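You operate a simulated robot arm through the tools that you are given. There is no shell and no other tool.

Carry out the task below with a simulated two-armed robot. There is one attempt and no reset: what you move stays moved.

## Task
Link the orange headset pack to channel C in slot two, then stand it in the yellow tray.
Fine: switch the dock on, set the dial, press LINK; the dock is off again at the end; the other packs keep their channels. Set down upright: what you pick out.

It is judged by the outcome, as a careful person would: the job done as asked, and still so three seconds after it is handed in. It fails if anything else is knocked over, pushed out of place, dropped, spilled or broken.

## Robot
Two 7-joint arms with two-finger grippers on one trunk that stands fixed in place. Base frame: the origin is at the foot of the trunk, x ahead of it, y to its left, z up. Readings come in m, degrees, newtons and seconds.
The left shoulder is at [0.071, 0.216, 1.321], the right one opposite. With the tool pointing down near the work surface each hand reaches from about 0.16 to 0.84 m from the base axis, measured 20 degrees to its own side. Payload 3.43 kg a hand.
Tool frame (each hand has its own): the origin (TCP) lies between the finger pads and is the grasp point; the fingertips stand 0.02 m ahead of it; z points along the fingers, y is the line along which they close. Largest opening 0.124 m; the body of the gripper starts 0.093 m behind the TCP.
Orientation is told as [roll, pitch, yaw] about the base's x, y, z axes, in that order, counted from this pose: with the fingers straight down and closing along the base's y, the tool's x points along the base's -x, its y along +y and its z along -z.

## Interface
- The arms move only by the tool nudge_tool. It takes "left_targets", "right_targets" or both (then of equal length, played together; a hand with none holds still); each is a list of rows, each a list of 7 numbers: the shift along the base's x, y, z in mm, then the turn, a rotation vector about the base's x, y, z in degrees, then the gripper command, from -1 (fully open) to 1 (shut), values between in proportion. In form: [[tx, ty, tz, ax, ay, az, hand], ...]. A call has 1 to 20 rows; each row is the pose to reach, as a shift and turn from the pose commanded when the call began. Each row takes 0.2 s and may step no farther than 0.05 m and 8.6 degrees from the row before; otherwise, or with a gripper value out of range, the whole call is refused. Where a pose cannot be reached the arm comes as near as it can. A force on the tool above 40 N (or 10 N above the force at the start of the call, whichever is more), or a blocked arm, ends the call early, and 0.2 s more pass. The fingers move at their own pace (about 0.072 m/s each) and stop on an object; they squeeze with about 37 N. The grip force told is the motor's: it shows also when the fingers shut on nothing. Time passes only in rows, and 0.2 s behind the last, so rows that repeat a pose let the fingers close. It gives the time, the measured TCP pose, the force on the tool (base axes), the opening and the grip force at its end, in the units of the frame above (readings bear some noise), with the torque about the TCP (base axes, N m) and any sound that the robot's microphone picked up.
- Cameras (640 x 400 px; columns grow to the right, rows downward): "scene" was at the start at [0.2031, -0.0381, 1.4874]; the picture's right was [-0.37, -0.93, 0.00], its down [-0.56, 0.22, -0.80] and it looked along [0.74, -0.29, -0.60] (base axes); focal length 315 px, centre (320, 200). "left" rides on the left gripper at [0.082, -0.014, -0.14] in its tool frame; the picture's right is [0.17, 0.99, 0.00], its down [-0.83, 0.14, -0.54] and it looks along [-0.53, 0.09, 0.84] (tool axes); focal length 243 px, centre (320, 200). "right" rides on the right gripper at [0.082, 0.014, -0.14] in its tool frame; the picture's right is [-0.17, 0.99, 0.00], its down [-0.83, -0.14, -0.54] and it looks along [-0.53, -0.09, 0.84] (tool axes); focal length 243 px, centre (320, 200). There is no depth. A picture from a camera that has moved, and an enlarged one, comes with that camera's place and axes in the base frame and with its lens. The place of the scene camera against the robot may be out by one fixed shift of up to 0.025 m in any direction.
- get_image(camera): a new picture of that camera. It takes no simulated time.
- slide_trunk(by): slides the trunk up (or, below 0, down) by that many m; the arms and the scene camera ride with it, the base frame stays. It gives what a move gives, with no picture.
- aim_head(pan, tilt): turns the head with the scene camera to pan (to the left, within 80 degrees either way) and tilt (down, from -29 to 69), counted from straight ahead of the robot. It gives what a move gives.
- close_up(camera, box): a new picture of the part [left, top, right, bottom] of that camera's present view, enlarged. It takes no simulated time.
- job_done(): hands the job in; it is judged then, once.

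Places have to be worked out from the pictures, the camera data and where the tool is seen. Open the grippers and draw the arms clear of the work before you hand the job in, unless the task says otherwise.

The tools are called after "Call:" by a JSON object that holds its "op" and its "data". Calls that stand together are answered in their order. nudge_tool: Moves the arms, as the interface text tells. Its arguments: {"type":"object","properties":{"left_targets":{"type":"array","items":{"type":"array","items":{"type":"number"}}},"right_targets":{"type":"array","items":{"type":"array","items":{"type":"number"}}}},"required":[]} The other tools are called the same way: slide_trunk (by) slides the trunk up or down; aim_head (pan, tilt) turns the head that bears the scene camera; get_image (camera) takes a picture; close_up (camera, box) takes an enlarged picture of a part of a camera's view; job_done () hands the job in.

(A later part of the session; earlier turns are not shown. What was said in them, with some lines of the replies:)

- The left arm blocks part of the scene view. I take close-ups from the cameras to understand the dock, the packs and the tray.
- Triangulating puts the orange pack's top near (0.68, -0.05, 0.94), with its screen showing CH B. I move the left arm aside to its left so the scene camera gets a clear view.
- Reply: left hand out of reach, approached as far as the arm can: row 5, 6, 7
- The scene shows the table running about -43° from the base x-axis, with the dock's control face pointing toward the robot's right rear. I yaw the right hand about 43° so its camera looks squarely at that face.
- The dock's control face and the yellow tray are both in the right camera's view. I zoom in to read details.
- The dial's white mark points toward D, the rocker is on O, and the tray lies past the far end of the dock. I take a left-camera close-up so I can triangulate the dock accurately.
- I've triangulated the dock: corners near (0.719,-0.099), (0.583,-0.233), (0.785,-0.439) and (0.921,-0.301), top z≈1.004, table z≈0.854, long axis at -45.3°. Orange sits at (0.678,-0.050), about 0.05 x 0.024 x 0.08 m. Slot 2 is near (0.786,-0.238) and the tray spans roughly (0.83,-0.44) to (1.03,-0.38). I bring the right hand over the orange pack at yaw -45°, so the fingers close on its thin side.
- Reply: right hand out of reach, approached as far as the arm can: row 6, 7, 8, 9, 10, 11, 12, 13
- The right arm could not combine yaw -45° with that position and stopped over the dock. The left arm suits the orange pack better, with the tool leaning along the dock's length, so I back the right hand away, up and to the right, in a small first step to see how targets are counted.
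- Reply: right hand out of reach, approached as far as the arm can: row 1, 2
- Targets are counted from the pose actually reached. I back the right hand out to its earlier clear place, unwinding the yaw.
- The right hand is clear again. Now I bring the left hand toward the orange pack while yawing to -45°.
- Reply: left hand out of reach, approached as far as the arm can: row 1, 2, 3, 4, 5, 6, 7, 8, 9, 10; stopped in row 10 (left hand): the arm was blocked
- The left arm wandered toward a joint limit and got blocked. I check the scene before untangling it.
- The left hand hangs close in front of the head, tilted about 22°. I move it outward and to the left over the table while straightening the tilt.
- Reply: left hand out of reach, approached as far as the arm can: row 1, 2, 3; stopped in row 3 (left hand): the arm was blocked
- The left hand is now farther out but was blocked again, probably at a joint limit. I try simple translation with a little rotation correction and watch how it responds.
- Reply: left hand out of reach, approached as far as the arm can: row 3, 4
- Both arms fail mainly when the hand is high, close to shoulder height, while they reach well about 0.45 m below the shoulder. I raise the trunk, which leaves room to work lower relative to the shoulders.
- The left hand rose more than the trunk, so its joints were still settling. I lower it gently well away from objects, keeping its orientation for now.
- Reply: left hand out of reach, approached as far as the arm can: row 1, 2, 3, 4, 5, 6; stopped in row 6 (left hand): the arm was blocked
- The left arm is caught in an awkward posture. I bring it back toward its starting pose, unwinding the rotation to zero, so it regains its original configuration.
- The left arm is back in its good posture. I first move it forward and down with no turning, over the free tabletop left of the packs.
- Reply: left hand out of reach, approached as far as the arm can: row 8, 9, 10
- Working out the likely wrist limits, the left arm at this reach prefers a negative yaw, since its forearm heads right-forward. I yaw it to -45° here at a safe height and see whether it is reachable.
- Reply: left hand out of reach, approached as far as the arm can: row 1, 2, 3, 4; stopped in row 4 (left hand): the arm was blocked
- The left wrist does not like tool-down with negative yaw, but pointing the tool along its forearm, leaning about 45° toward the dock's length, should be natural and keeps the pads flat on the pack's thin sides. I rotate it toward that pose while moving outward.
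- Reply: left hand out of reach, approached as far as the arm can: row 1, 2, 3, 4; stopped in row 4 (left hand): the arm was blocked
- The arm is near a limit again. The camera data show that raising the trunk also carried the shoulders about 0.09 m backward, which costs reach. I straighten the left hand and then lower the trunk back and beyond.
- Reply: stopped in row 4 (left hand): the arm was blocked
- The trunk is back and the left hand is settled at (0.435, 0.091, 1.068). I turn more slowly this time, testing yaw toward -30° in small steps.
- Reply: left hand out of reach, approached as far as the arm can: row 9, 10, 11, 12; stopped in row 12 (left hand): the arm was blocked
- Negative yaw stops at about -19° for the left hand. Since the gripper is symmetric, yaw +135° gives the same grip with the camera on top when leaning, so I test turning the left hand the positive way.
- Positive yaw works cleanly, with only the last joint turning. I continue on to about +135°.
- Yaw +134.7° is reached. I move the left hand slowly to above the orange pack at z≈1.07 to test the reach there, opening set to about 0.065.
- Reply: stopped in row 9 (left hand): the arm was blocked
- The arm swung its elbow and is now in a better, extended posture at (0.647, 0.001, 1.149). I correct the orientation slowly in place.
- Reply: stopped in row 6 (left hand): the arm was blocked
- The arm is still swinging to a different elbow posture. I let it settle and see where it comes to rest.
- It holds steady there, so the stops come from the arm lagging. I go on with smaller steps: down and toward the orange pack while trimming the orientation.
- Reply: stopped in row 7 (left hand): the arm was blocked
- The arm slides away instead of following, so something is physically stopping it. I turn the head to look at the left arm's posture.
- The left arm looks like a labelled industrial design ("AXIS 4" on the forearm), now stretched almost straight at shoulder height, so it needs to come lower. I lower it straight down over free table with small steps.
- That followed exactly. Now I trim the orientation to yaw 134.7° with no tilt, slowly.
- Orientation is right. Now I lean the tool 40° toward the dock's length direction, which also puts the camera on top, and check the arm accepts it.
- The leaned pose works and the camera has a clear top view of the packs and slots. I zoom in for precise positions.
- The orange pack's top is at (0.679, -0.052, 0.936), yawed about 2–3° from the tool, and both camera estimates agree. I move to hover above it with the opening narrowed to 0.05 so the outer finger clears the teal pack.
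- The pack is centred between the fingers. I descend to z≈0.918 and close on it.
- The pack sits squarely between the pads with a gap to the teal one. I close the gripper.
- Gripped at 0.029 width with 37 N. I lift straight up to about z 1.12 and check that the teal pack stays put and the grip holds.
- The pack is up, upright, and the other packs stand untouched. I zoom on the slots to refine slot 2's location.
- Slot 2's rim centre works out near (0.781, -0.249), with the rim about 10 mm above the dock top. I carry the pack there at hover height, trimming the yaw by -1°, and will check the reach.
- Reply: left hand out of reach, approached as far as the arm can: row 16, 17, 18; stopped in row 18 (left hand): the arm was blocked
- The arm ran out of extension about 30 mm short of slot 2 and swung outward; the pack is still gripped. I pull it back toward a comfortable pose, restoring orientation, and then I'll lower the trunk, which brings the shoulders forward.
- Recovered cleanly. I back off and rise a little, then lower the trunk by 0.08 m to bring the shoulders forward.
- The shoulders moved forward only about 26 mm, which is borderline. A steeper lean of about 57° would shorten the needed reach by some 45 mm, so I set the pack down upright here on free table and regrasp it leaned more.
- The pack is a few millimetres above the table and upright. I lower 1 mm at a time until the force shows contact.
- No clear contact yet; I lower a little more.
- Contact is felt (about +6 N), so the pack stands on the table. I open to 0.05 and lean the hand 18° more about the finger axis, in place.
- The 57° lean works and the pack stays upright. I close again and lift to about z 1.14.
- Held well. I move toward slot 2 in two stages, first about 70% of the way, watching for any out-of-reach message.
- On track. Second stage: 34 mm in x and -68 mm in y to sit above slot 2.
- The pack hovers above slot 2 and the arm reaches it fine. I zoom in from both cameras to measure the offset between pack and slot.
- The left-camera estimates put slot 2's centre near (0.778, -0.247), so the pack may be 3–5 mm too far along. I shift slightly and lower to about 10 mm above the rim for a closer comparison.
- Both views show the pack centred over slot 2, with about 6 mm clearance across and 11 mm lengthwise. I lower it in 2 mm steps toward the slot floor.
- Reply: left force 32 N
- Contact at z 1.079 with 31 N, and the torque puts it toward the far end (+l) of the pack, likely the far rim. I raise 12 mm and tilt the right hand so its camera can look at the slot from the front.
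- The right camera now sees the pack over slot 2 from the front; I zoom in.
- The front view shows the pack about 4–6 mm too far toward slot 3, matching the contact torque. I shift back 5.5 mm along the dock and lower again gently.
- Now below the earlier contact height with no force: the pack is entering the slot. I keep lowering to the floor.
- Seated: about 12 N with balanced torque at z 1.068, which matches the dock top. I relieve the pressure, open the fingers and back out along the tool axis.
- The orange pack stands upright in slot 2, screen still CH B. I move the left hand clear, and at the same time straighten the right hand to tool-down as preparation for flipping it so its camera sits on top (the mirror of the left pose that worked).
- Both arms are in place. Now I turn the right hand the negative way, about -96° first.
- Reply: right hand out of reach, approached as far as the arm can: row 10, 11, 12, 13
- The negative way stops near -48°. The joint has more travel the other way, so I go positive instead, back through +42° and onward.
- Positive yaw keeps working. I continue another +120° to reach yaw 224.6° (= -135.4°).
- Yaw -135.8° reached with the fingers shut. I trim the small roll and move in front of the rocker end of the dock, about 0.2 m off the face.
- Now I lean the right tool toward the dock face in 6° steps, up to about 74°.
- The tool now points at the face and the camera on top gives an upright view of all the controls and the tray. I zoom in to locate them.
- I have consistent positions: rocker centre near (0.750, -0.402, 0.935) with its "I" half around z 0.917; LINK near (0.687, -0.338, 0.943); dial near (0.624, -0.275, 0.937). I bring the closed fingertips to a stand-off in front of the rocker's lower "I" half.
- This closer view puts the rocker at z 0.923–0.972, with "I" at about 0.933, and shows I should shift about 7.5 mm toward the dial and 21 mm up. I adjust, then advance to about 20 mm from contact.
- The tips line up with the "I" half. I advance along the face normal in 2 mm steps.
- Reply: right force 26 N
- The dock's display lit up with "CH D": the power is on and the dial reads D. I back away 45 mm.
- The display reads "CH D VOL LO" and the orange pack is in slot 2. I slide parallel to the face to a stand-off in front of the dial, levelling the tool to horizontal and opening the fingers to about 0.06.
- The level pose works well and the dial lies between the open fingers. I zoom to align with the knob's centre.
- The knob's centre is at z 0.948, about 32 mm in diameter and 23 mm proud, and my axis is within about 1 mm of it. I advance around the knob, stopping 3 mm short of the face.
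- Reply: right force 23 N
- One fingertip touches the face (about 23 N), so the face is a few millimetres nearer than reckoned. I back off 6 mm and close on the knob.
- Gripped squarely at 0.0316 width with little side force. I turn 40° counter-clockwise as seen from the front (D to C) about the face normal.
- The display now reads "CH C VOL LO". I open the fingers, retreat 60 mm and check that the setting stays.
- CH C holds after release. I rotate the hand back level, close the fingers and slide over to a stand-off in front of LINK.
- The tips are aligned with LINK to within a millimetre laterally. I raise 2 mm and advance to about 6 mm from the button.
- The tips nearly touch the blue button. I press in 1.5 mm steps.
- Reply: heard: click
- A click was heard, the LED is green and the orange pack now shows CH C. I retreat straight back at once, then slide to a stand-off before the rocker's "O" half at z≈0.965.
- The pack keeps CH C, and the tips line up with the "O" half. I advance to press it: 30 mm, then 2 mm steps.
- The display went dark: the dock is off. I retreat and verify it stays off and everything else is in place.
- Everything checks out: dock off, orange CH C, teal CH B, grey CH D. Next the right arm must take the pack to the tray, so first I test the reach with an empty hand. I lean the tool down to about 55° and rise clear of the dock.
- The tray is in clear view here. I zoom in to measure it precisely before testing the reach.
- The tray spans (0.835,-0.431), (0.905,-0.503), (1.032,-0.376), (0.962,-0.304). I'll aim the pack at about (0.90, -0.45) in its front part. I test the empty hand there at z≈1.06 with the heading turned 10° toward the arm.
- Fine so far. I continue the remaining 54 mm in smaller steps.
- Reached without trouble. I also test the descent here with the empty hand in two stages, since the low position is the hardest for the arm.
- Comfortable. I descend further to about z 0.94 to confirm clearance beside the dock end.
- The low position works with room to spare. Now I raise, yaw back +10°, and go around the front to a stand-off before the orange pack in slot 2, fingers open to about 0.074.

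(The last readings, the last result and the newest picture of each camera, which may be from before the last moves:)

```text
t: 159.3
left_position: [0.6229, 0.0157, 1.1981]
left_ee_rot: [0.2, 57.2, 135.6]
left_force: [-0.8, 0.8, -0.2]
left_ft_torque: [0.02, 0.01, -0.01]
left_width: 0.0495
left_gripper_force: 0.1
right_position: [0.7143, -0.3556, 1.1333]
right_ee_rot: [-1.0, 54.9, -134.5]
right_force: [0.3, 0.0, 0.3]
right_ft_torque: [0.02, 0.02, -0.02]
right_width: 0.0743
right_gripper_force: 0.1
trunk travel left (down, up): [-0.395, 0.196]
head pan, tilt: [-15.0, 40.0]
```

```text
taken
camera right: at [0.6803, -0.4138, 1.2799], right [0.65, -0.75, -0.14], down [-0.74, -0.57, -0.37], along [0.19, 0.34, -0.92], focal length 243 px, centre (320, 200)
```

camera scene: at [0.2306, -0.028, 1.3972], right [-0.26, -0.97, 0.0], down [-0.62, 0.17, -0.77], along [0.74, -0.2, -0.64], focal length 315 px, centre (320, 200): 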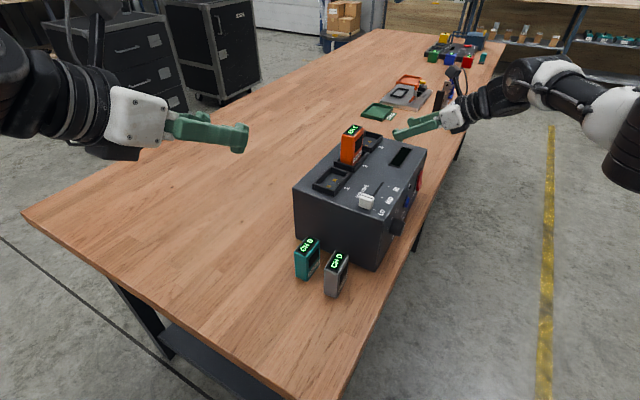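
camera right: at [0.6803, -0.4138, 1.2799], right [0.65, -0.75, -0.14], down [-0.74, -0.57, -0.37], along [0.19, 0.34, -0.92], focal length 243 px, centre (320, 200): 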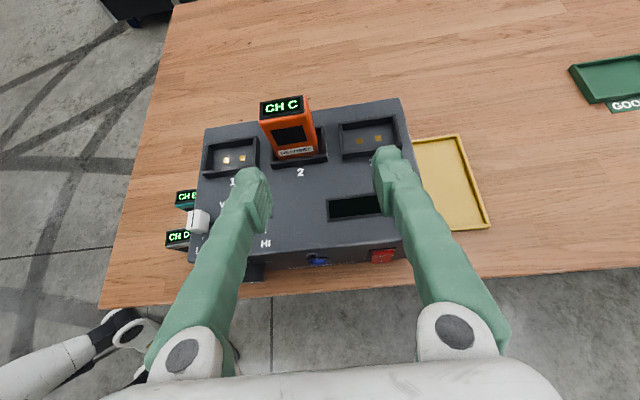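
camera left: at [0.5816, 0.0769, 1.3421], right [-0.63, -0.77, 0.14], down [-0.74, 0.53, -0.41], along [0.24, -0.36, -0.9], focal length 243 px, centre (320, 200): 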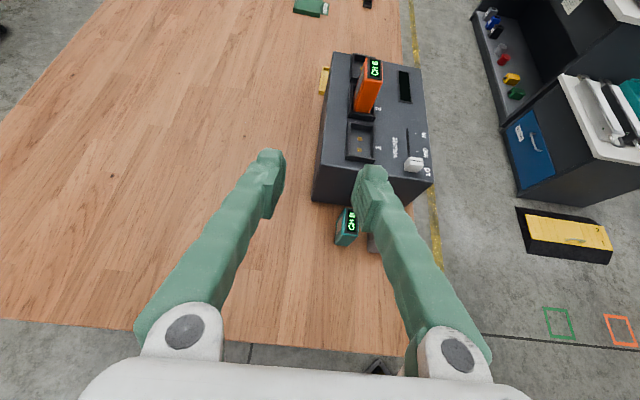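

The pack is ahead and slightly to the left. I move to the stand-off in line with it.

Call:
{"op": "nudge_tool", "data": {"right_targets": [[2.5, 11, -3, 0, 0, 0, -0.2], [5, 22, -7, 0, 0, 0, -0.2], [7, 34, -10, 0, 0, 0, -0.2], [9, 45, -14, 0, 0, 0, -0.2], [12, 56, -17, 0, 0, 0, -0.2], [14, 67, -21, 0, 0, 0, -0.2], [14, 67, -21, 0, 0, 0, -0.2]]}}

Call:
{"op": "get_image", "data": {"camera": "right"}}

Call:
{"op": "close_up", "data": {"camera": "scene", "box": [320, 100, 450, 200]}}

```text
t: 160.9
left_position: [0.6232, 0.0164, 1.1976]
left_ee_rot: [0.1, 57.3, 135.6]
left_force: [-0.5, -0.6, 1.1]
left_ft_torque: [0.02, 0.0, -0.04]
left_width: 0.0497
left_gripper_force: 0.1
right_position: [0.7297, -0.2899, 1.1129]
right_ee_rot: [-1.0, 54.9, -134.5]
right_force: [0.2, -0.6, 0.0]
right_ft_torque: [0.0, -0.01, 0.0]
right_width: 0.0744
right_gripper_force: 0.0
trunk travel left (down, up): [-0.395, 0.196]
head pan, tilt: [-15.0, 40.0]
```

```text
taken
camera right: at [0.6954, -0.3476, 1.2597], right [0.65, -0.75, -0.15], down [-0.74, -0.57, -0.37], along [0.19, 0.34, -0.92], focal length 243 px, centre (320, 200)
```

right: 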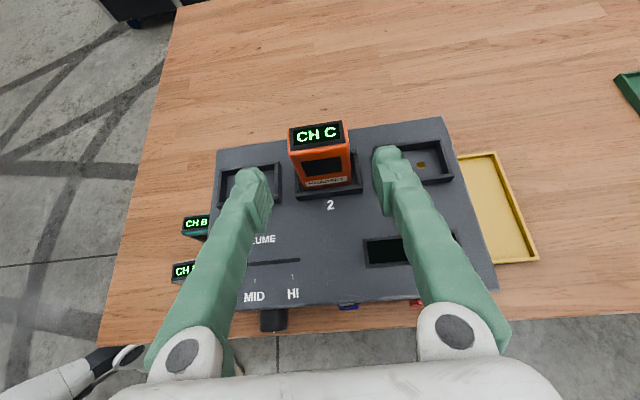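

```text
4.00 times, centred on (385, 150) of scene
camera zoom: at [0.2305, -0.0282, 1.3972], right [-0.26, -0.97, 0.0], down [-0.62, 0.17, -0.77], along [0.74, -0.2, -0.64], focal length 1261 px, centre (60, 400)
```

zoom: 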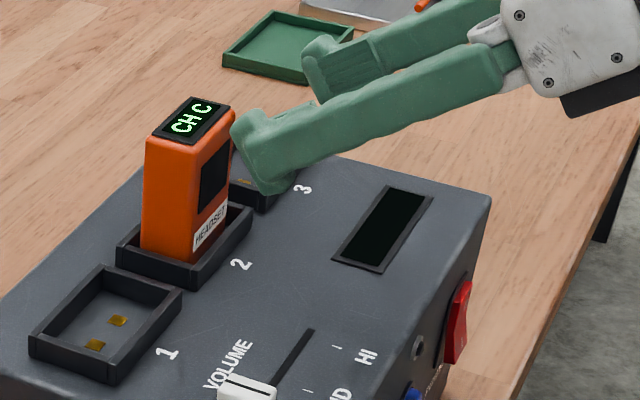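

The pack is centred between the fingers and parallel to them. I advance 80 mm along the tool axis so the pads straddle it.

Call:
{"op": "nudge_tool", "data": {"right_targets": [[5.6, 6, -5.7, 0, 0, 0, -0.2], [11.2, 12, -11.5, 0, 0, 0, -0.2], [16.8, 17.9, -17.2, 0, 0, 0, -0.2], [22.4, 23.8, -23, 0, 0, 0, -0.2], [28, 29.8, -28.7, 0, 0, 0, -0.2], [33.6, 35.7, -34.5, 0, 0, 0, -0.2], [39.3, 41.7, -40.2, 0, 0, 0, -0.2], [44.9, 47.7, -46, 0, 0, 0, -0.2], [44.9, 47.7, -46, 0, 0, 0, -0.2]]}}

Call:
{"op": "get_image", "data": {"camera": "right"}}

Call:
{"op": "close_up", "data": {"camera": "scene", "box": [320, 100, 450, 200]}}

```text
t: 162.9
left_position: [0.6232, 0.0151, 1.1979]
left_ee_rot: [0.1, 57.2, 135.7]
left_force: [-1.0, 0.1, -0.1]
left_ft_torque: [-0.02, -0.01, -0.01]
left_width: 0.0498
left_gripper_force: 0.0
right_position: [0.7744, -0.242, 1.0658]
right_ee_rot: [-0.8, 54.9, -134.3]
right_force: [-0.2, -1.0, -0.1]
right_ft_torque: [0.01, 0.04, 0.01]
right_width: 0.0747
right_gripper_force: 0.1
trunk travel left (down, up): [-0.395, 0.196]
head pan, tilt: [-15.0, 40.0]
```

```text
taken
camera right: at [0.7393, -0.3008, 1.2139], right [0.65, -0.75, -0.14], down [-0.74, -0.57, -0.37], along [0.19, 0.34, -0.92], focal length 243 px, centre (320, 200)
```

right: 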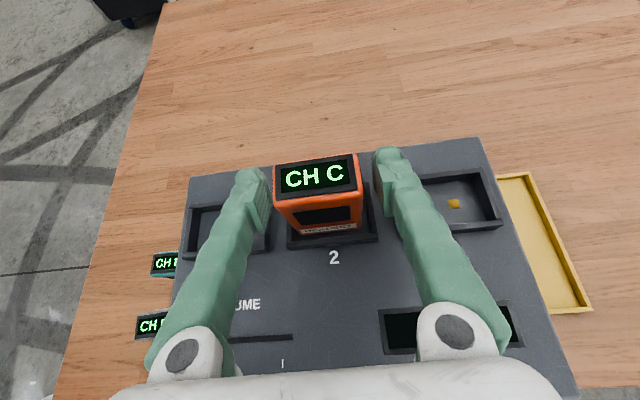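

```text
4.00 times, centred on (385, 150) of scene
camera zoom: at [0.2305, -0.0281, 1.3972], right [-0.26, -0.97, 0.0], down [-0.62, 0.17, -0.77], along [0.74, -0.2, -0.64], focal length 1261 px, centre (60, 400)
```

zoom: 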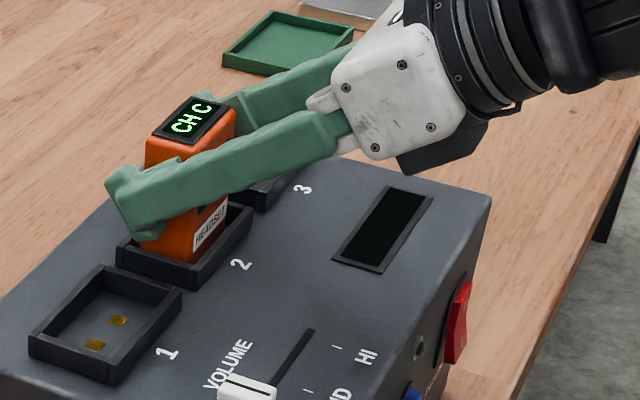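

The pads straddle the pack. I close on it.

Call:
{"op": "nudge_tool", "data": {"right_targets": [[0, 0, 0, 0, 0, 0, 0], [0, 0, 0, 0, 0, 0, 0.15], [0, 0, 0, 0, 0, 0, 0.3], [0, 0, 0, 0, 0, 0, 0.6], [0, 0, 0, 0, 0, 0, 1], [0, 0, 0, 0, 0, 0, 1]]}}

Call:
{"op": "get_image", "data": {"camera": "right"}}

```text
t: 164.3
left_position: [0.6233, 0.0158, 1.1978]
left_ee_rot: [0.1, 57.2, 135.7]
left_force: [0.5, 0.2, -0.2]
left_ft_torque: [0.04, 0.0, -0.01]
left_width: 0.0498
left_gripper_force: 0.1
right_position: [0.7728, -0.2409, 1.0656]
right_ee_rot: [-0.9, 55.0, -134.6]
right_force: [-0.5, 0.5, -0.2]
right_ft_torque: [0.0, 0.0, -0.01]
right_width: 0.0527
right_gripper_force: 36.7
trunk travel left (down, up): [-0.395, 0.196]
head pan, tilt: [-15.0, 40.0]
```

```text
taken
camera right: at [0.7395, -0.3007, 1.2137], right [0.65, -0.75, -0.14], down [-0.74, -0.57, -0.37], along [0.19, 0.34, -0.92], focal length 243 px, centre (320, 200)
```

right: 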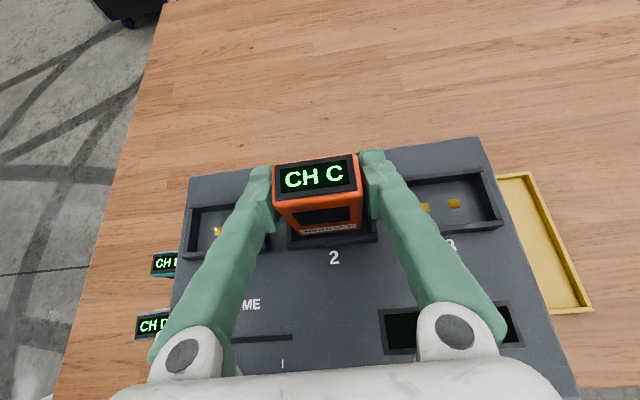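

Gripped at 0.053 with 37 N. I lift straight up 90 mm out of the slot.

Call:
{"op": "nudge_tool", "data": {"right_targets": [[0, 0, 3, 0, 0, 0, 1], [0, 0, 8, 0, 0, 0, 1], [0, 0, 15, 0, 0, 0, 1], [0, 0, 25, 0, 0, 0, 1], [0, 0, 37, 0, 0, 0, 1], [0, 0, 50, 0, 0, 0, 1], [0, 0, 64, 0, 0, 0, 1], [0, 0, 78, 0, 0, 0, 1], [0, 0, 90, 0, 0, 0, 1], [0, 0, 90, 0, 0, 0, 1]]}}

Call:
{"op": "get_image", "data": {"camera": "right"}}

Call:
{"op": "close_up", "data": {"camera": "scene", "box": [280, 60, 450, 300]}}

```text
t: 166.5
left_position: [0.6228, 0.0146, 1.1978]
left_ee_rot: [0.1, 57.2, 135.7]
left_force: [0.6, 0.5, 0.5]
left_ft_torque: [0.0, -0.01, 0.01]
left_width: 0.0499
left_gripper_force: 0.0
right_position: [0.7762, -0.2419, 1.1574]
right_ee_rot: [-1.0, 54.9, -134.5]
right_force: [-0.2, -0.3, -0.9]
right_ft_torque: [-0.04, 0.0, -0.01]
right_width: 0.0526
right_gripper_force: 37.2
trunk travel left (down, up): [-0.395, 0.196]
head pan, tilt: [-15.0, 40.0]
```

```text
taken
camera right: at [0.7416, -0.3003, 1.3039], right [0.65, -0.75, -0.15], down [-0.74, -0.57, -0.37], along [0.19, 0.34, -0.92], focal length 243 px, centre (320, 200)
```

right: 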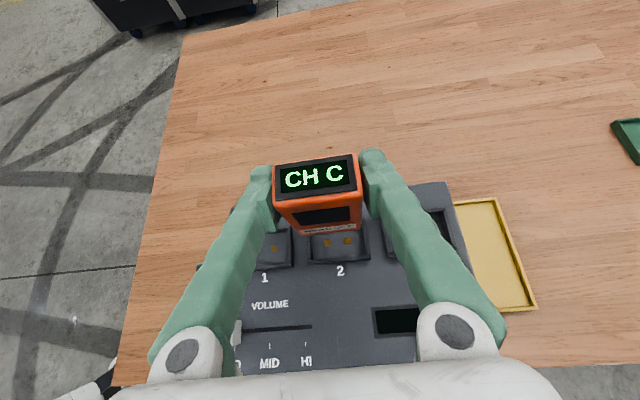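

```text
1.67 times, centred on (365, 180) of scene
camera zoom: at [0.231, -0.0283, 1.3971], right [-0.26, -0.97, 0.0], down [-0.62, 0.17, -0.77], along [0.74, -0.2, -0.64], focal length 526 px, centre (245, 233)
```

zoom: 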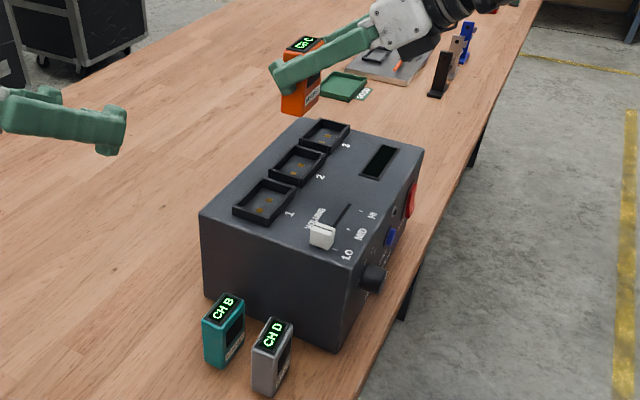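

The pack is out and upright. I carry it at height over to above the tray, yawing -10° on the way.

Call:
{"op": "nudge_tool", "data": {"right_targets": [[7, -12, 0, 0, 0, -0.6, 1], [14, -24, 0, 0, 0, -1.2, 1], [21, -35, 0, 0, 0, -1.8, 1], [28, -47, 0, 0, 0, -2.4, 1], [35, -58, 0, 0, 0, -3, 1], [42, -70, 0, 0, 0, -3.6, 1], [49, -82, 0, 0, 0, -4.2, 1], [56, -93, 0, 0, 0, -4.8, 1], [63, -105, 0, 0, 0, -5.4, 1], [70, -117, 0, 0, 0, -6, 1], [77, -128, 0, 0, 0, -6.6, 1], [84, -140, 0, 0, 0, -7.2, 1], [91, -152, 0, 0, 0, -7.8, 1], [98, -163, 0, 0, 0, -8.4, 1], [105, -175, 0, 0, 0, -9, 1], [112, -187, 0, 0, 0, -9.5, 1], [119, -198, 0, 0, 0, -10, 1], [125.3, -209, 0, 0, 0, -10, 1], [125.3, -209, 0, 0, 0, -10, 1]]}}

Call:
{"op": "get_image", "data": {"camera": "right"}}

Call:
{"op": "get_image", "data": {"camera": "scene"}}

```text
t: 170.5
left_position: [0.6235, 0.0151, 1.1979]
left_ee_rot: [0.1, 57.1, 135.7]
left_force: [-0.1, 0.0, 1.2]
left_ft_torque: [0.0, -0.01, 0.02]
left_width: 0.0496
left_gripper_force: 0.0
right_position: [0.8999, -0.4525, 1.1562]
right_ee_rot: [-0.9, 55.0, -144.5]
right_force: [0.4, -0.4, -1.7]
right_ft_torque: [0.04, -0.01, -0.03]
right_width: 0.0528
right_gripper_force: 36.6
trunk travel left (down, up): [-0.395, 0.196]
head pan, tilt: [-15.0, 40.0]
```

```text
taken
camera right: at [0.8556, -0.5037, 1.3039], right [0.51, -0.85, -0.14], down [-0.82, -0.43, -0.37], along [0.25, 0.31, -0.92], focal length 243 px, centre (320, 200)
```

right: 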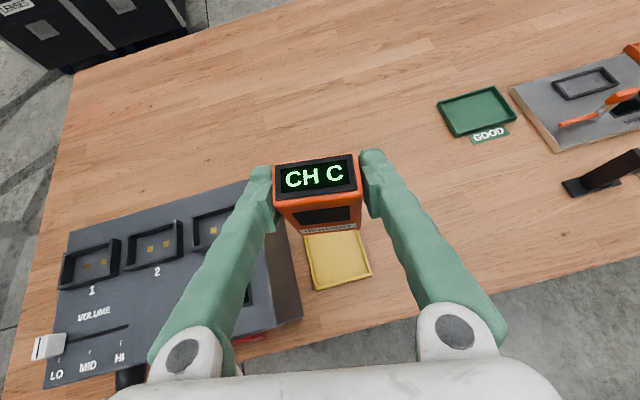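

```text
taken
camera scene: at [0.2308, -0.0282, 1.3972], right [-0.26, -0.97, 0.0], down [-0.62, 0.17, -0.77], along [0.74, -0.2, -0.64], focal length 315 px, centre (320, 200)
```

scene: 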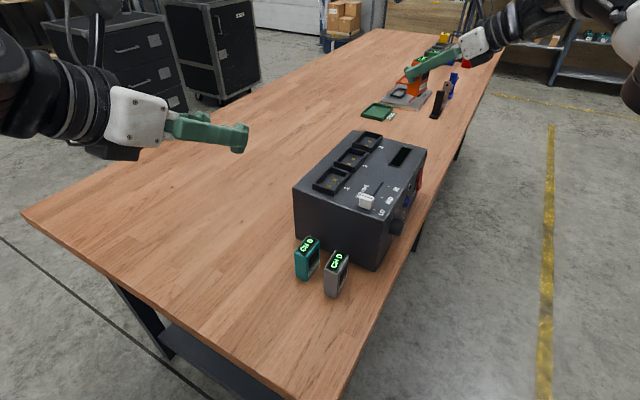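

Above the tray with the pack upright. I descend to about 50 mm above the tray floor and check the alignment.

Call:
{"op": "nudge_tool", "data": {"right_targets": [[0, 0, -12, 0, 0, 0, 1], [0, 0, -24, 0, 0, 0, 1], [0, 0, -36, 0, 0, 0, 1], [0, 0, -48, 0, 0, 0, 1], [0, 0, -60, 0, 0, 0, 1], [0, 0, -72, 0, 0, 0, 1], [0, 0, -84, 0, 0, 0, 1], [0, 0, -96, 0, 0, 0, 1], [0, 0, -108, 0, 0, 0, 1], [0, 0, -120, 0, 0, 0, 1], [0, 0, -132, 0, 0, 0, 1], [0, 0, -144, 0, 0, 0, 1], [0, 0, -156, 0, 0, 0, 1], [0, 0, -168, 0, 0, 0, 1], [0, 0, -180, 0, 0, 0, 1], [0, 0, -186, 0, 0, 0, 1], [0, 0, -186, 0, 0, 0, 1]]}}

Call:
{"op": "get_image", "data": {"camera": "right"}}

Call:
{"op": "close_up", "data": {"camera": "scene", "box": [350, 80, 500, 180]}}

```text
t: 174.1
left_position: [0.6231, 0.0165, 1.1971]
left_ee_rot: [0.1, 57.2, 135.6]
left_force: [0.6, 0.3, 0.2]
left_ft_torque: [0.02, 0.01, -0.02]
left_width: 0.0497
left_gripper_force: 0.0
right_position: [0.8997, -0.4499, 0.9697]
right_ee_rot: [-1.0, 55.0, -144.5]
right_force: [-0.3, 0.6, -1.5]
right_ft_torque: [0.01, -0.02, 0.02]
right_width: 0.0526
right_gripper_force: 36.9
trunk travel left (down, up): [-0.395, 0.196]
head pan, tilt: [-15.0, 40.0]
```

```text
taken
camera right: at [0.8558, -0.5021, 1.117], right [0.51, -0.85, -0.15], down [-0.83, -0.43, -0.37], along [0.25, 0.31, -0.92], focal length 243 px, centre (320, 200)
```

right: 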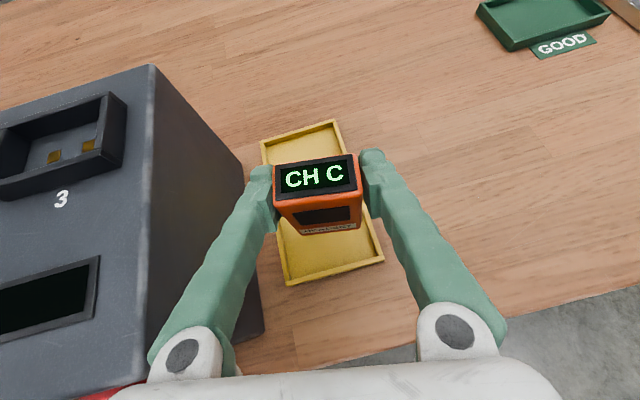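

```text
4.00 times, centred on (425, 130) of scene
camera zoom: at [0.2309, -0.0281, 1.3972], right [-0.26, -0.97, 0.0], down [-0.62, 0.17, -0.77], along [0.74, -0.2, -0.64], focal length 1261 px, centre (-100, 480)
```

zoom: 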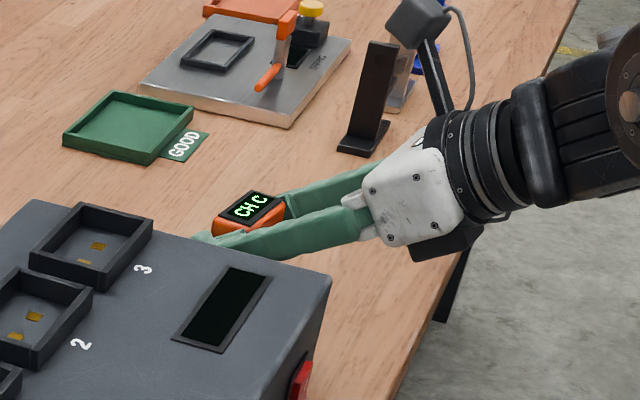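

The projection of the pack's base falls inside the tray on all sides, with at least about 8–10 mm margin. I descend to just above the floor.

Call:
{"op": "nudge_tool", "data": {"right_targets": [[0, 0, -8, 0, 0, 0, 1], [0, 0, -16, 0, 0, 0, 1], [0, 0, -24, 0, 0, 0, 1], [0, 0, -30, 0, 0, 0, 1], [0, 0, -35, 0, 0, 0, 1], [0, 0, -39, 0, 0, 0, 1], [0, 0, -42, 0, 0, 0, 1], [0, 0, -42, 0, 0, 0, 1]]}}

Call:
{"op": "get_image", "data": {"camera": "right"}}

```text
t: 175.9
left_position: [0.624, 0.0159, 1.1971]
left_ee_rot: [0.1, 57.2, 135.5]
left_force: [0.2, 0.4, -0.2]
left_ft_torque: [0.03, -0.02, -0.03]
left_width: 0.0493
left_gripper_force: 0.2
right_position: [0.9007, -0.4513, 0.9287]
right_ee_rot: [-0.9, 55.0, -144.4]
right_force: [-1.0, -0.4, -1.8]
right_ft_torque: [0.01, 0.01, -0.02]
right_width: 0.0528
right_gripper_force: 37.4
trunk travel left (down, up): [-0.395, 0.196]
head pan, tilt: [-15.0, 40.0]
```

```text
taken
camera right: at [0.8556, -0.5019, 1.0752], right [0.51, -0.85, -0.14], down [-0.83, -0.43, -0.37], along [0.25, 0.31, -0.92], focal length 243 px, centre (320, 200)
```

right: 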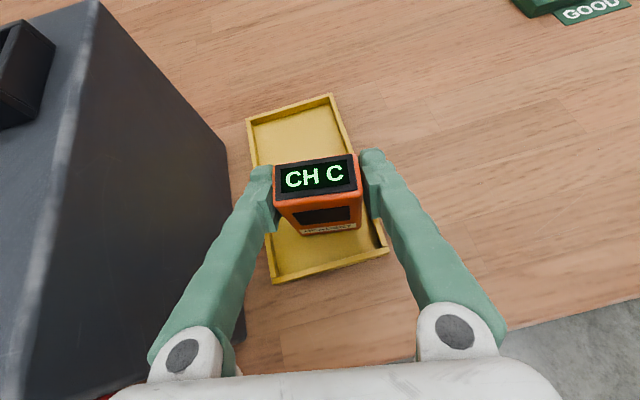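

Well inside the tray. I lower in 1.5 mm steps until contact.

Call:
{"op": "nudge_tool", "data": {"right_targets": [[0, 0, -1.5, 0, 0, 0, 1], [0, 0, -3, 0, 0, 0, 1], [0, 0, -4.5, 0, 0, 0, 1], [0, 0, -6, 0, 0, 0, 1], [0, 0, -6, 0, 0, 0, 1]]}}

```text
t: 177.1
left_position: [0.6234, 0.0159, 1.1973]
left_ee_rot: [0.1, 57.2, 135.7]
left_force: [0.2, -0.1, 0.1]
left_ft_torque: [-0.01, 0.02, -0.03]
left_width: 0.0495
left_gripper_force: 0.0
right_position: [0.8997, -0.4509, 0.9211]
right_ee_rot: [-1.1, 55.0, -144.5]
right_force: [0.2, 0.1, -2.3]
right_ft_torque: [-0.02, 0.05, -0.02]
right_width: 0.053
right_gripper_force: 36.7
trunk travel left (down, up): [-0.395, 0.196]
head pan, tilt: [-15.0, 40.0]
```

Call:
{"op": "nudge_tool", "data": {"right_targets": [[0, 0, -1, 0, 0, 0, 1], [0, 0, -2, 0, 0, 0, 1], [0, 0, -2, 0, 0, 0, 1]]}}

```text
t: 177.9
left_position: [0.6229, 0.0158, 1.1983]
left_ee_rot: [0.0, 57.3, 135.6]
left_force: [0.7, 0.2, -0.4]
left_ft_torque: [0.04, 0.02, 0.0]
left_width: 0.0495
left_gripper_force: 0.0
right_position: [0.8997, -0.4507, 0.9199]
right_ee_rot: [-0.8, 55.0, -144.2]
right_force: [0.3, -1.0, 2.2]
right_ft_torque: [-0.14, -0.04, -0.01]
right_width: 0.0529
right_gripper_force: 37.1
trunk travel left (down, up): [-0.395, 0.196]
head pan, tilt: [-15.0, 40.0]
```

Contact has begun (about +4 N change). I lower one more millimetre and confirm before releasing.

Call:
{"op": "nudge_tool", "data": {"right_targets": [[0, 0, -0.7, 0, 0, 0, 1], [0, 0, -0.7, 0, 0, 0, 1]]}}

Call:
{"op": "close_up", "data": {"camera": "right", "box": [230, 80, 410, 300]}}

```text
t: 178.5
left_position: [0.6229, 0.0158, 1.1996]
left_ee_rot: [0.1, 57.3, 135.7]
left_force: [0.3, -0.5, 0.3]
left_ft_torque: [-0.01, 0.01, 0.01]
left_width: 0.0494
left_gripper_force: 0.0
right_position: [0.9007, -0.4509, 0.9207]
right_ee_rot: [-0.9, 55.0, -144.3]
right_force: [0.5, 0.1, 7.4]
right_ft_torque: [-0.2, -0.03, 0.0]
right_width: 0.0529
right_gripper_force: 36.9
trunk travel left (down, up): [-0.395, 0.196]
head pan, tilt: [-15.0, 40.0]
```

```text
1.82 times, centred on (320, 190) of right
camera zoom: at [0.8559, -0.502, 1.0681], right [0.51, -0.85, -0.14], down [-0.82, -0.43, -0.37], along [0.25, 0.31, -0.92], focal length 441 px, centre (320, 218)
```

zoom: 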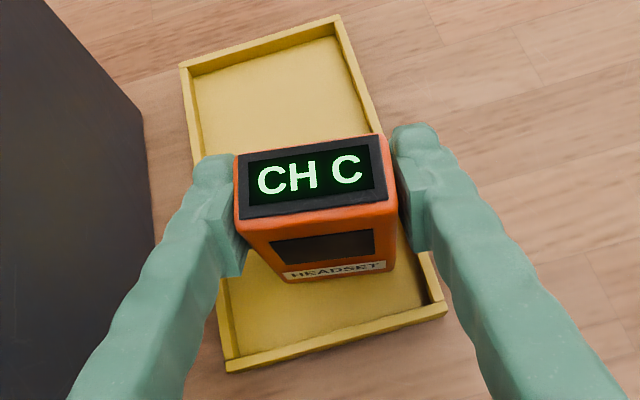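

The pack rests on the tray floor. I open slowly and back out along the tool axis.

Call:
{"op": "nudge_tool", "data": {"right_targets": [[0, 0, 0, 0, 0, 0, 0.13], [0, 0, 0, 0, 0, 0, 0.05], [0, 0, 0, 0, 0, 0, -0.05], [0, 0, 0, 0, 0, 0, -0.2], [0, 0, 0, 0, 0, 0, -0.2], [-5, -3.6, 4.3, 0, 0, 0, -0.2], [-11, -7.8, 9.5, 0, 0, 0, -0.2], [-18, -12.9, 15.5, 0, 0, 0, -0.2], [-26, -18.6, 22.4, 0, 0, 0, -0.2], [-34, -24.3, 29.3, 0, 0, 0, -0.2], [-42, -30, 36.2, 0, 0, 0, -0.2], [-50, -35.8, 43, 0, 0, 0, -0.2], [-58, -41.5, 50, 0, 0, 0, -0.2], [-66, -47.2, 57, 0, 0, 0, -0.2], [-66, -47.2, 57, 0, 0, 0, -0.2]]}}

Call:
{"op": "get_image", "data": {"camera": "right"}}

Call:
{"op": "get_image", "data": {"camera": "scene"}}

```text
t: 181.7
left_position: [0.6251, 0.0162, 1.1975]
left_ee_rot: [0.1, 57.2, 135.6]
left_force: [-0.5, -0.3, -0.5]
left_ft_torque: [0.02, 0.01, -0.01]
left_width: 0.0495
left_gripper_force: 0.0
right_position: [0.8344, -0.4995, 0.976]
right_ee_rot: [-0.9, 54.9, -144.5]
right_force: [0.3, -0.6, -0.5]
right_ft_torque: [-0.05, -0.01, 0.02]
right_width: 0.0744
right_gripper_force: 0.0
trunk travel left (down, up): [-0.395, 0.196]
head pan, tilt: [-15.0, 40.0]
```

```text
taken
camera right: at [0.7903, -0.5494, 1.1237], right [0.51, -0.85, -0.14], down [-0.83, -0.43, -0.37], along [0.25, 0.31, -0.92], focal length 243 px, centre (320, 200)
```

right: 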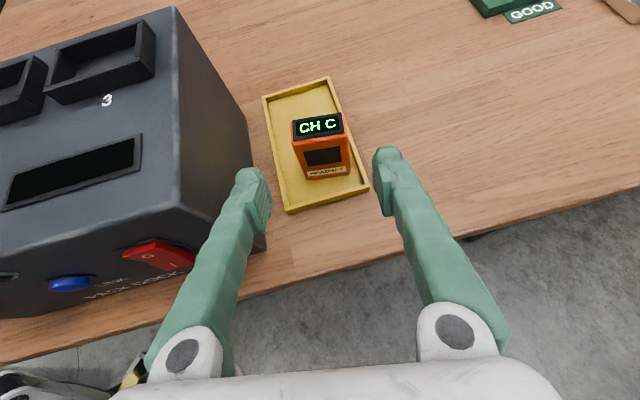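

```text
taken
camera scene: at [0.231, -0.0279, 1.3971], right [-0.26, -0.97, 0.0], down [-0.62, 0.17, -0.77], along [0.74, -0.2, -0.64], focal length 315 px, centre (320, 200)
```

scene: 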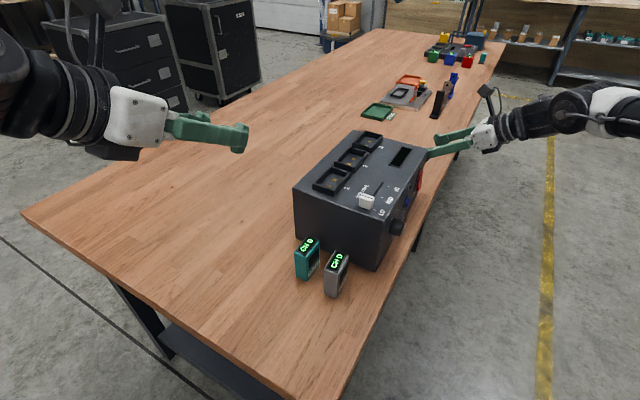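

The pack stands upright in the yellow tray, showing CH C. I draw the right hand well clear along the front, open both grippers, and then do a final check.

Call:
{"op": "nudge_tool", "data": {"right_targets": [[-10, -10, 6, 0, 0, 0, -0.3], [-22, -22, 14, 0, 0, 0, -0.5], [-34, -34, 24, 0, 0, 0, -0.8], [-46, -46, 36, 0, 0, 0, -1], [-58, -56, 50, 0, 0, 0, -1], [-72, -64, 64, 0, 0, 0, -1], [-88, -70, 78, 0, 0, 0, -1], [-104, -74, 92, 0, 0, 0, -1], [-122, -78, 106, 0, 0, 0, -1], [-140, -80, 120, 0, 0, 0, -1], [-160, -80, 130, 0, 0, 0, -1], [-180, -80, 140, 0, 0, 0, -1], [-200, -80, 150, 0, 0, 0, -1], [-200, -80, 150, 0, 0, 0, -1]], "left_targets": [[0, 0, 0, 0, 0, 0, 0.1], [-2, 4, 2, 0, 0, 0, 0], [-5, 8, 4, 0, 0, 0, -0.2], [-8, 12, 6, 0, 0, 0, -0.4], [-11, 16, 8, 0, 0, 0, -0.6], [-14, 20, 10, 0, 0, 0, -0.8], [-17, 24, 12, 0, 0, 0, -1], [-20, 28, 14, 0, 0, 0, -1], [-23, 32, 16, 0, 0, 0, -1], [-26, 36, 18, 0, 0, 0, -1], [-30, 40, 20, 0, 0, 0, -1], [-34, 44, 20, 0, 0, 0, -1], [-36, 48, 20, 0, 0, 0, -1], [-36, 48, 20, 0, 0, 0, -1]]}}

Call:
{"op": "get_image", "data": {"camera": "right"}}

Call:
{"op": "get_image", "data": {"camera": "scene"}}

Call:
{"op": "get_image", "data": {"camera": "left"}}

```text
t: 184.7
left_position: [0.5881, 0.0631, 1.2174]
left_ee_rot: [0.2, 57.2, 135.5]
left_force: [0.2, -0.1, -1.0]
left_ft_torque: [0.02, 0.02, -0.01]
left_width: 0.1241
left_gripper_force: 0.0
right_position: [0.6329, -0.5769, 1.1255]
right_ee_rot: [-1.1, 55.0, -144.5]
right_force: [0.5, -0.1, -1.9]
right_ft_torque: [0.0, 0.03, 0.01]
right_width: 0.1241
right_gripper_force: 0.1
trunk travel left (down, up): [-0.395, 0.196]
head pan, tilt: [-15.0, 40.0]
```

```text
taken
camera right: at [0.5893, -0.6276, 1.273], right [0.51, -0.85, -0.15], down [-0.83, -0.43, -0.37], along [0.25, 0.31, -0.92], focal length 243 px, centre (320, 200)
```

right: 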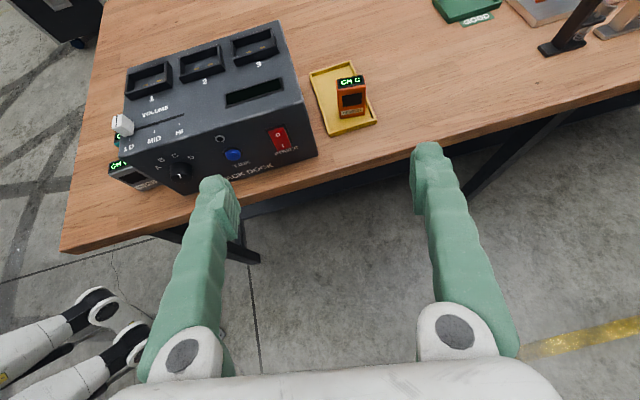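

```text
taken
camera scene: at [0.2315, -0.0282, 1.3971], right [-0.26, -0.97, 0.0], down [-0.62, 0.17, -0.77], along [0.74, -0.2, -0.64], focal length 315 px, centre (320, 200)
```

scene: 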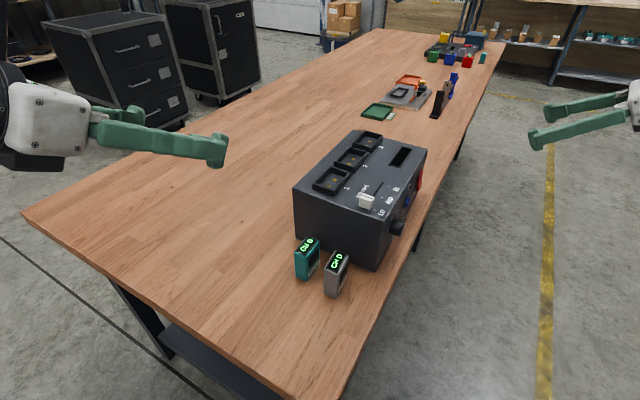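

```text
taken
camera left: at [0.5461, 0.1246, 1.3618], right [-0.63, -0.77, 0.14], down [-0.74, 0.53, -0.41], along [0.24, -0.36, -0.9], focal length 243 px, centre (320, 200)
```

left: 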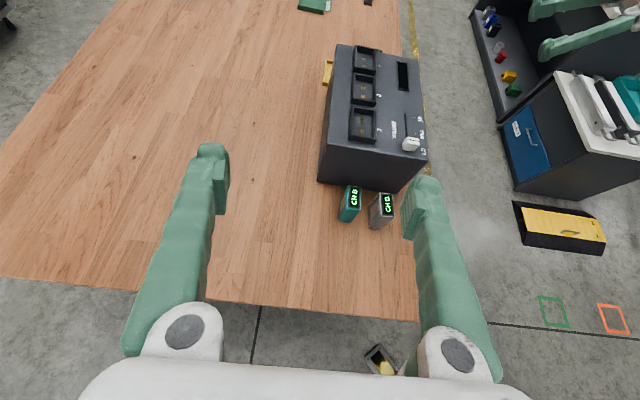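

A last close look at the tray, the pack and the dock before handing in.

Call:
{"op": "close_up", "data": {"camera": "right", "box": [270, 50, 410, 150]}}

Call:
{"op": "close_up", "data": {"camera": "right", "box": [100, 20, 330, 200]}}

```text
4.00 times, centred on (340, 100) of right
camera zoom: at [0.5893, -0.6276, 1.273], right [0.51, -0.85, -0.15], down [-0.83, -0.43, -0.37], along [0.25, 0.31, -0.92], focal length 970 px, centre (240, 600)
```

zoom: 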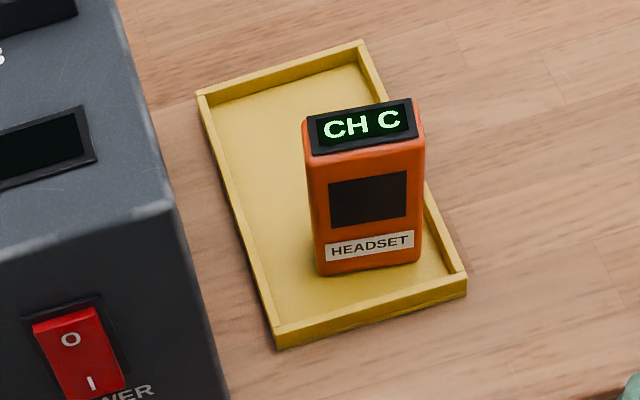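

```text
2.22 times, centred on (215, 110) of right
camera zoom: at [0.5893, -0.6276, 1.273], right [0.51, -0.85, -0.15], down [-0.83, -0.43, -0.37], along [0.25, 0.31, -0.92], focal length 539 px, centre (553, 400)
```

zoom: 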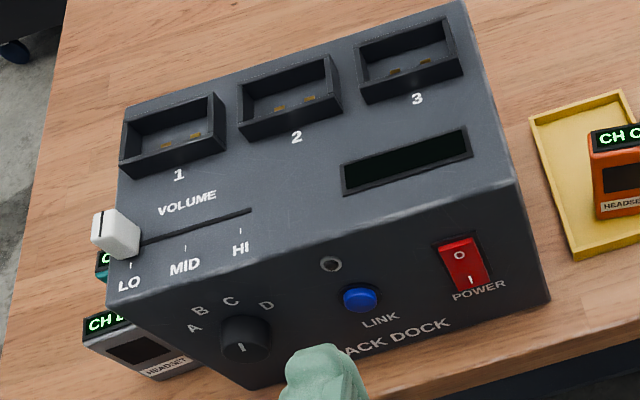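

The orange pack stands upright in the yellow tray on CH C. The dock is off with its volume still at LO, the teal pack still shows CH B and the grey CH D, and both hands are open and clear. I hand the job in.

Call:
{"op": "job_done", "data": {}}

```text
The job is handed in.
```

The orange headset pack is linked to channel C and stands upright in the yellow tray. I linked it in slot two, and its screen changed from CH B to CH C when I pressed LINK.

- **Dock:** it is switched off again and its display is dark. The dial is left at C, and the volume slider is still at LO.
- **Other packs:** teal still shows CH B and grey still shows CH D. Neither was touched.
- **Extra handling:** I set the orange pack down once on the open table to change my grip before putting it in slot two. It stayed upright.
- **Arms:** both grippers are open and drawn back from the table.

Nothing was knocked over or dropped, and I saw nothing pushed out of place in the final pictures.
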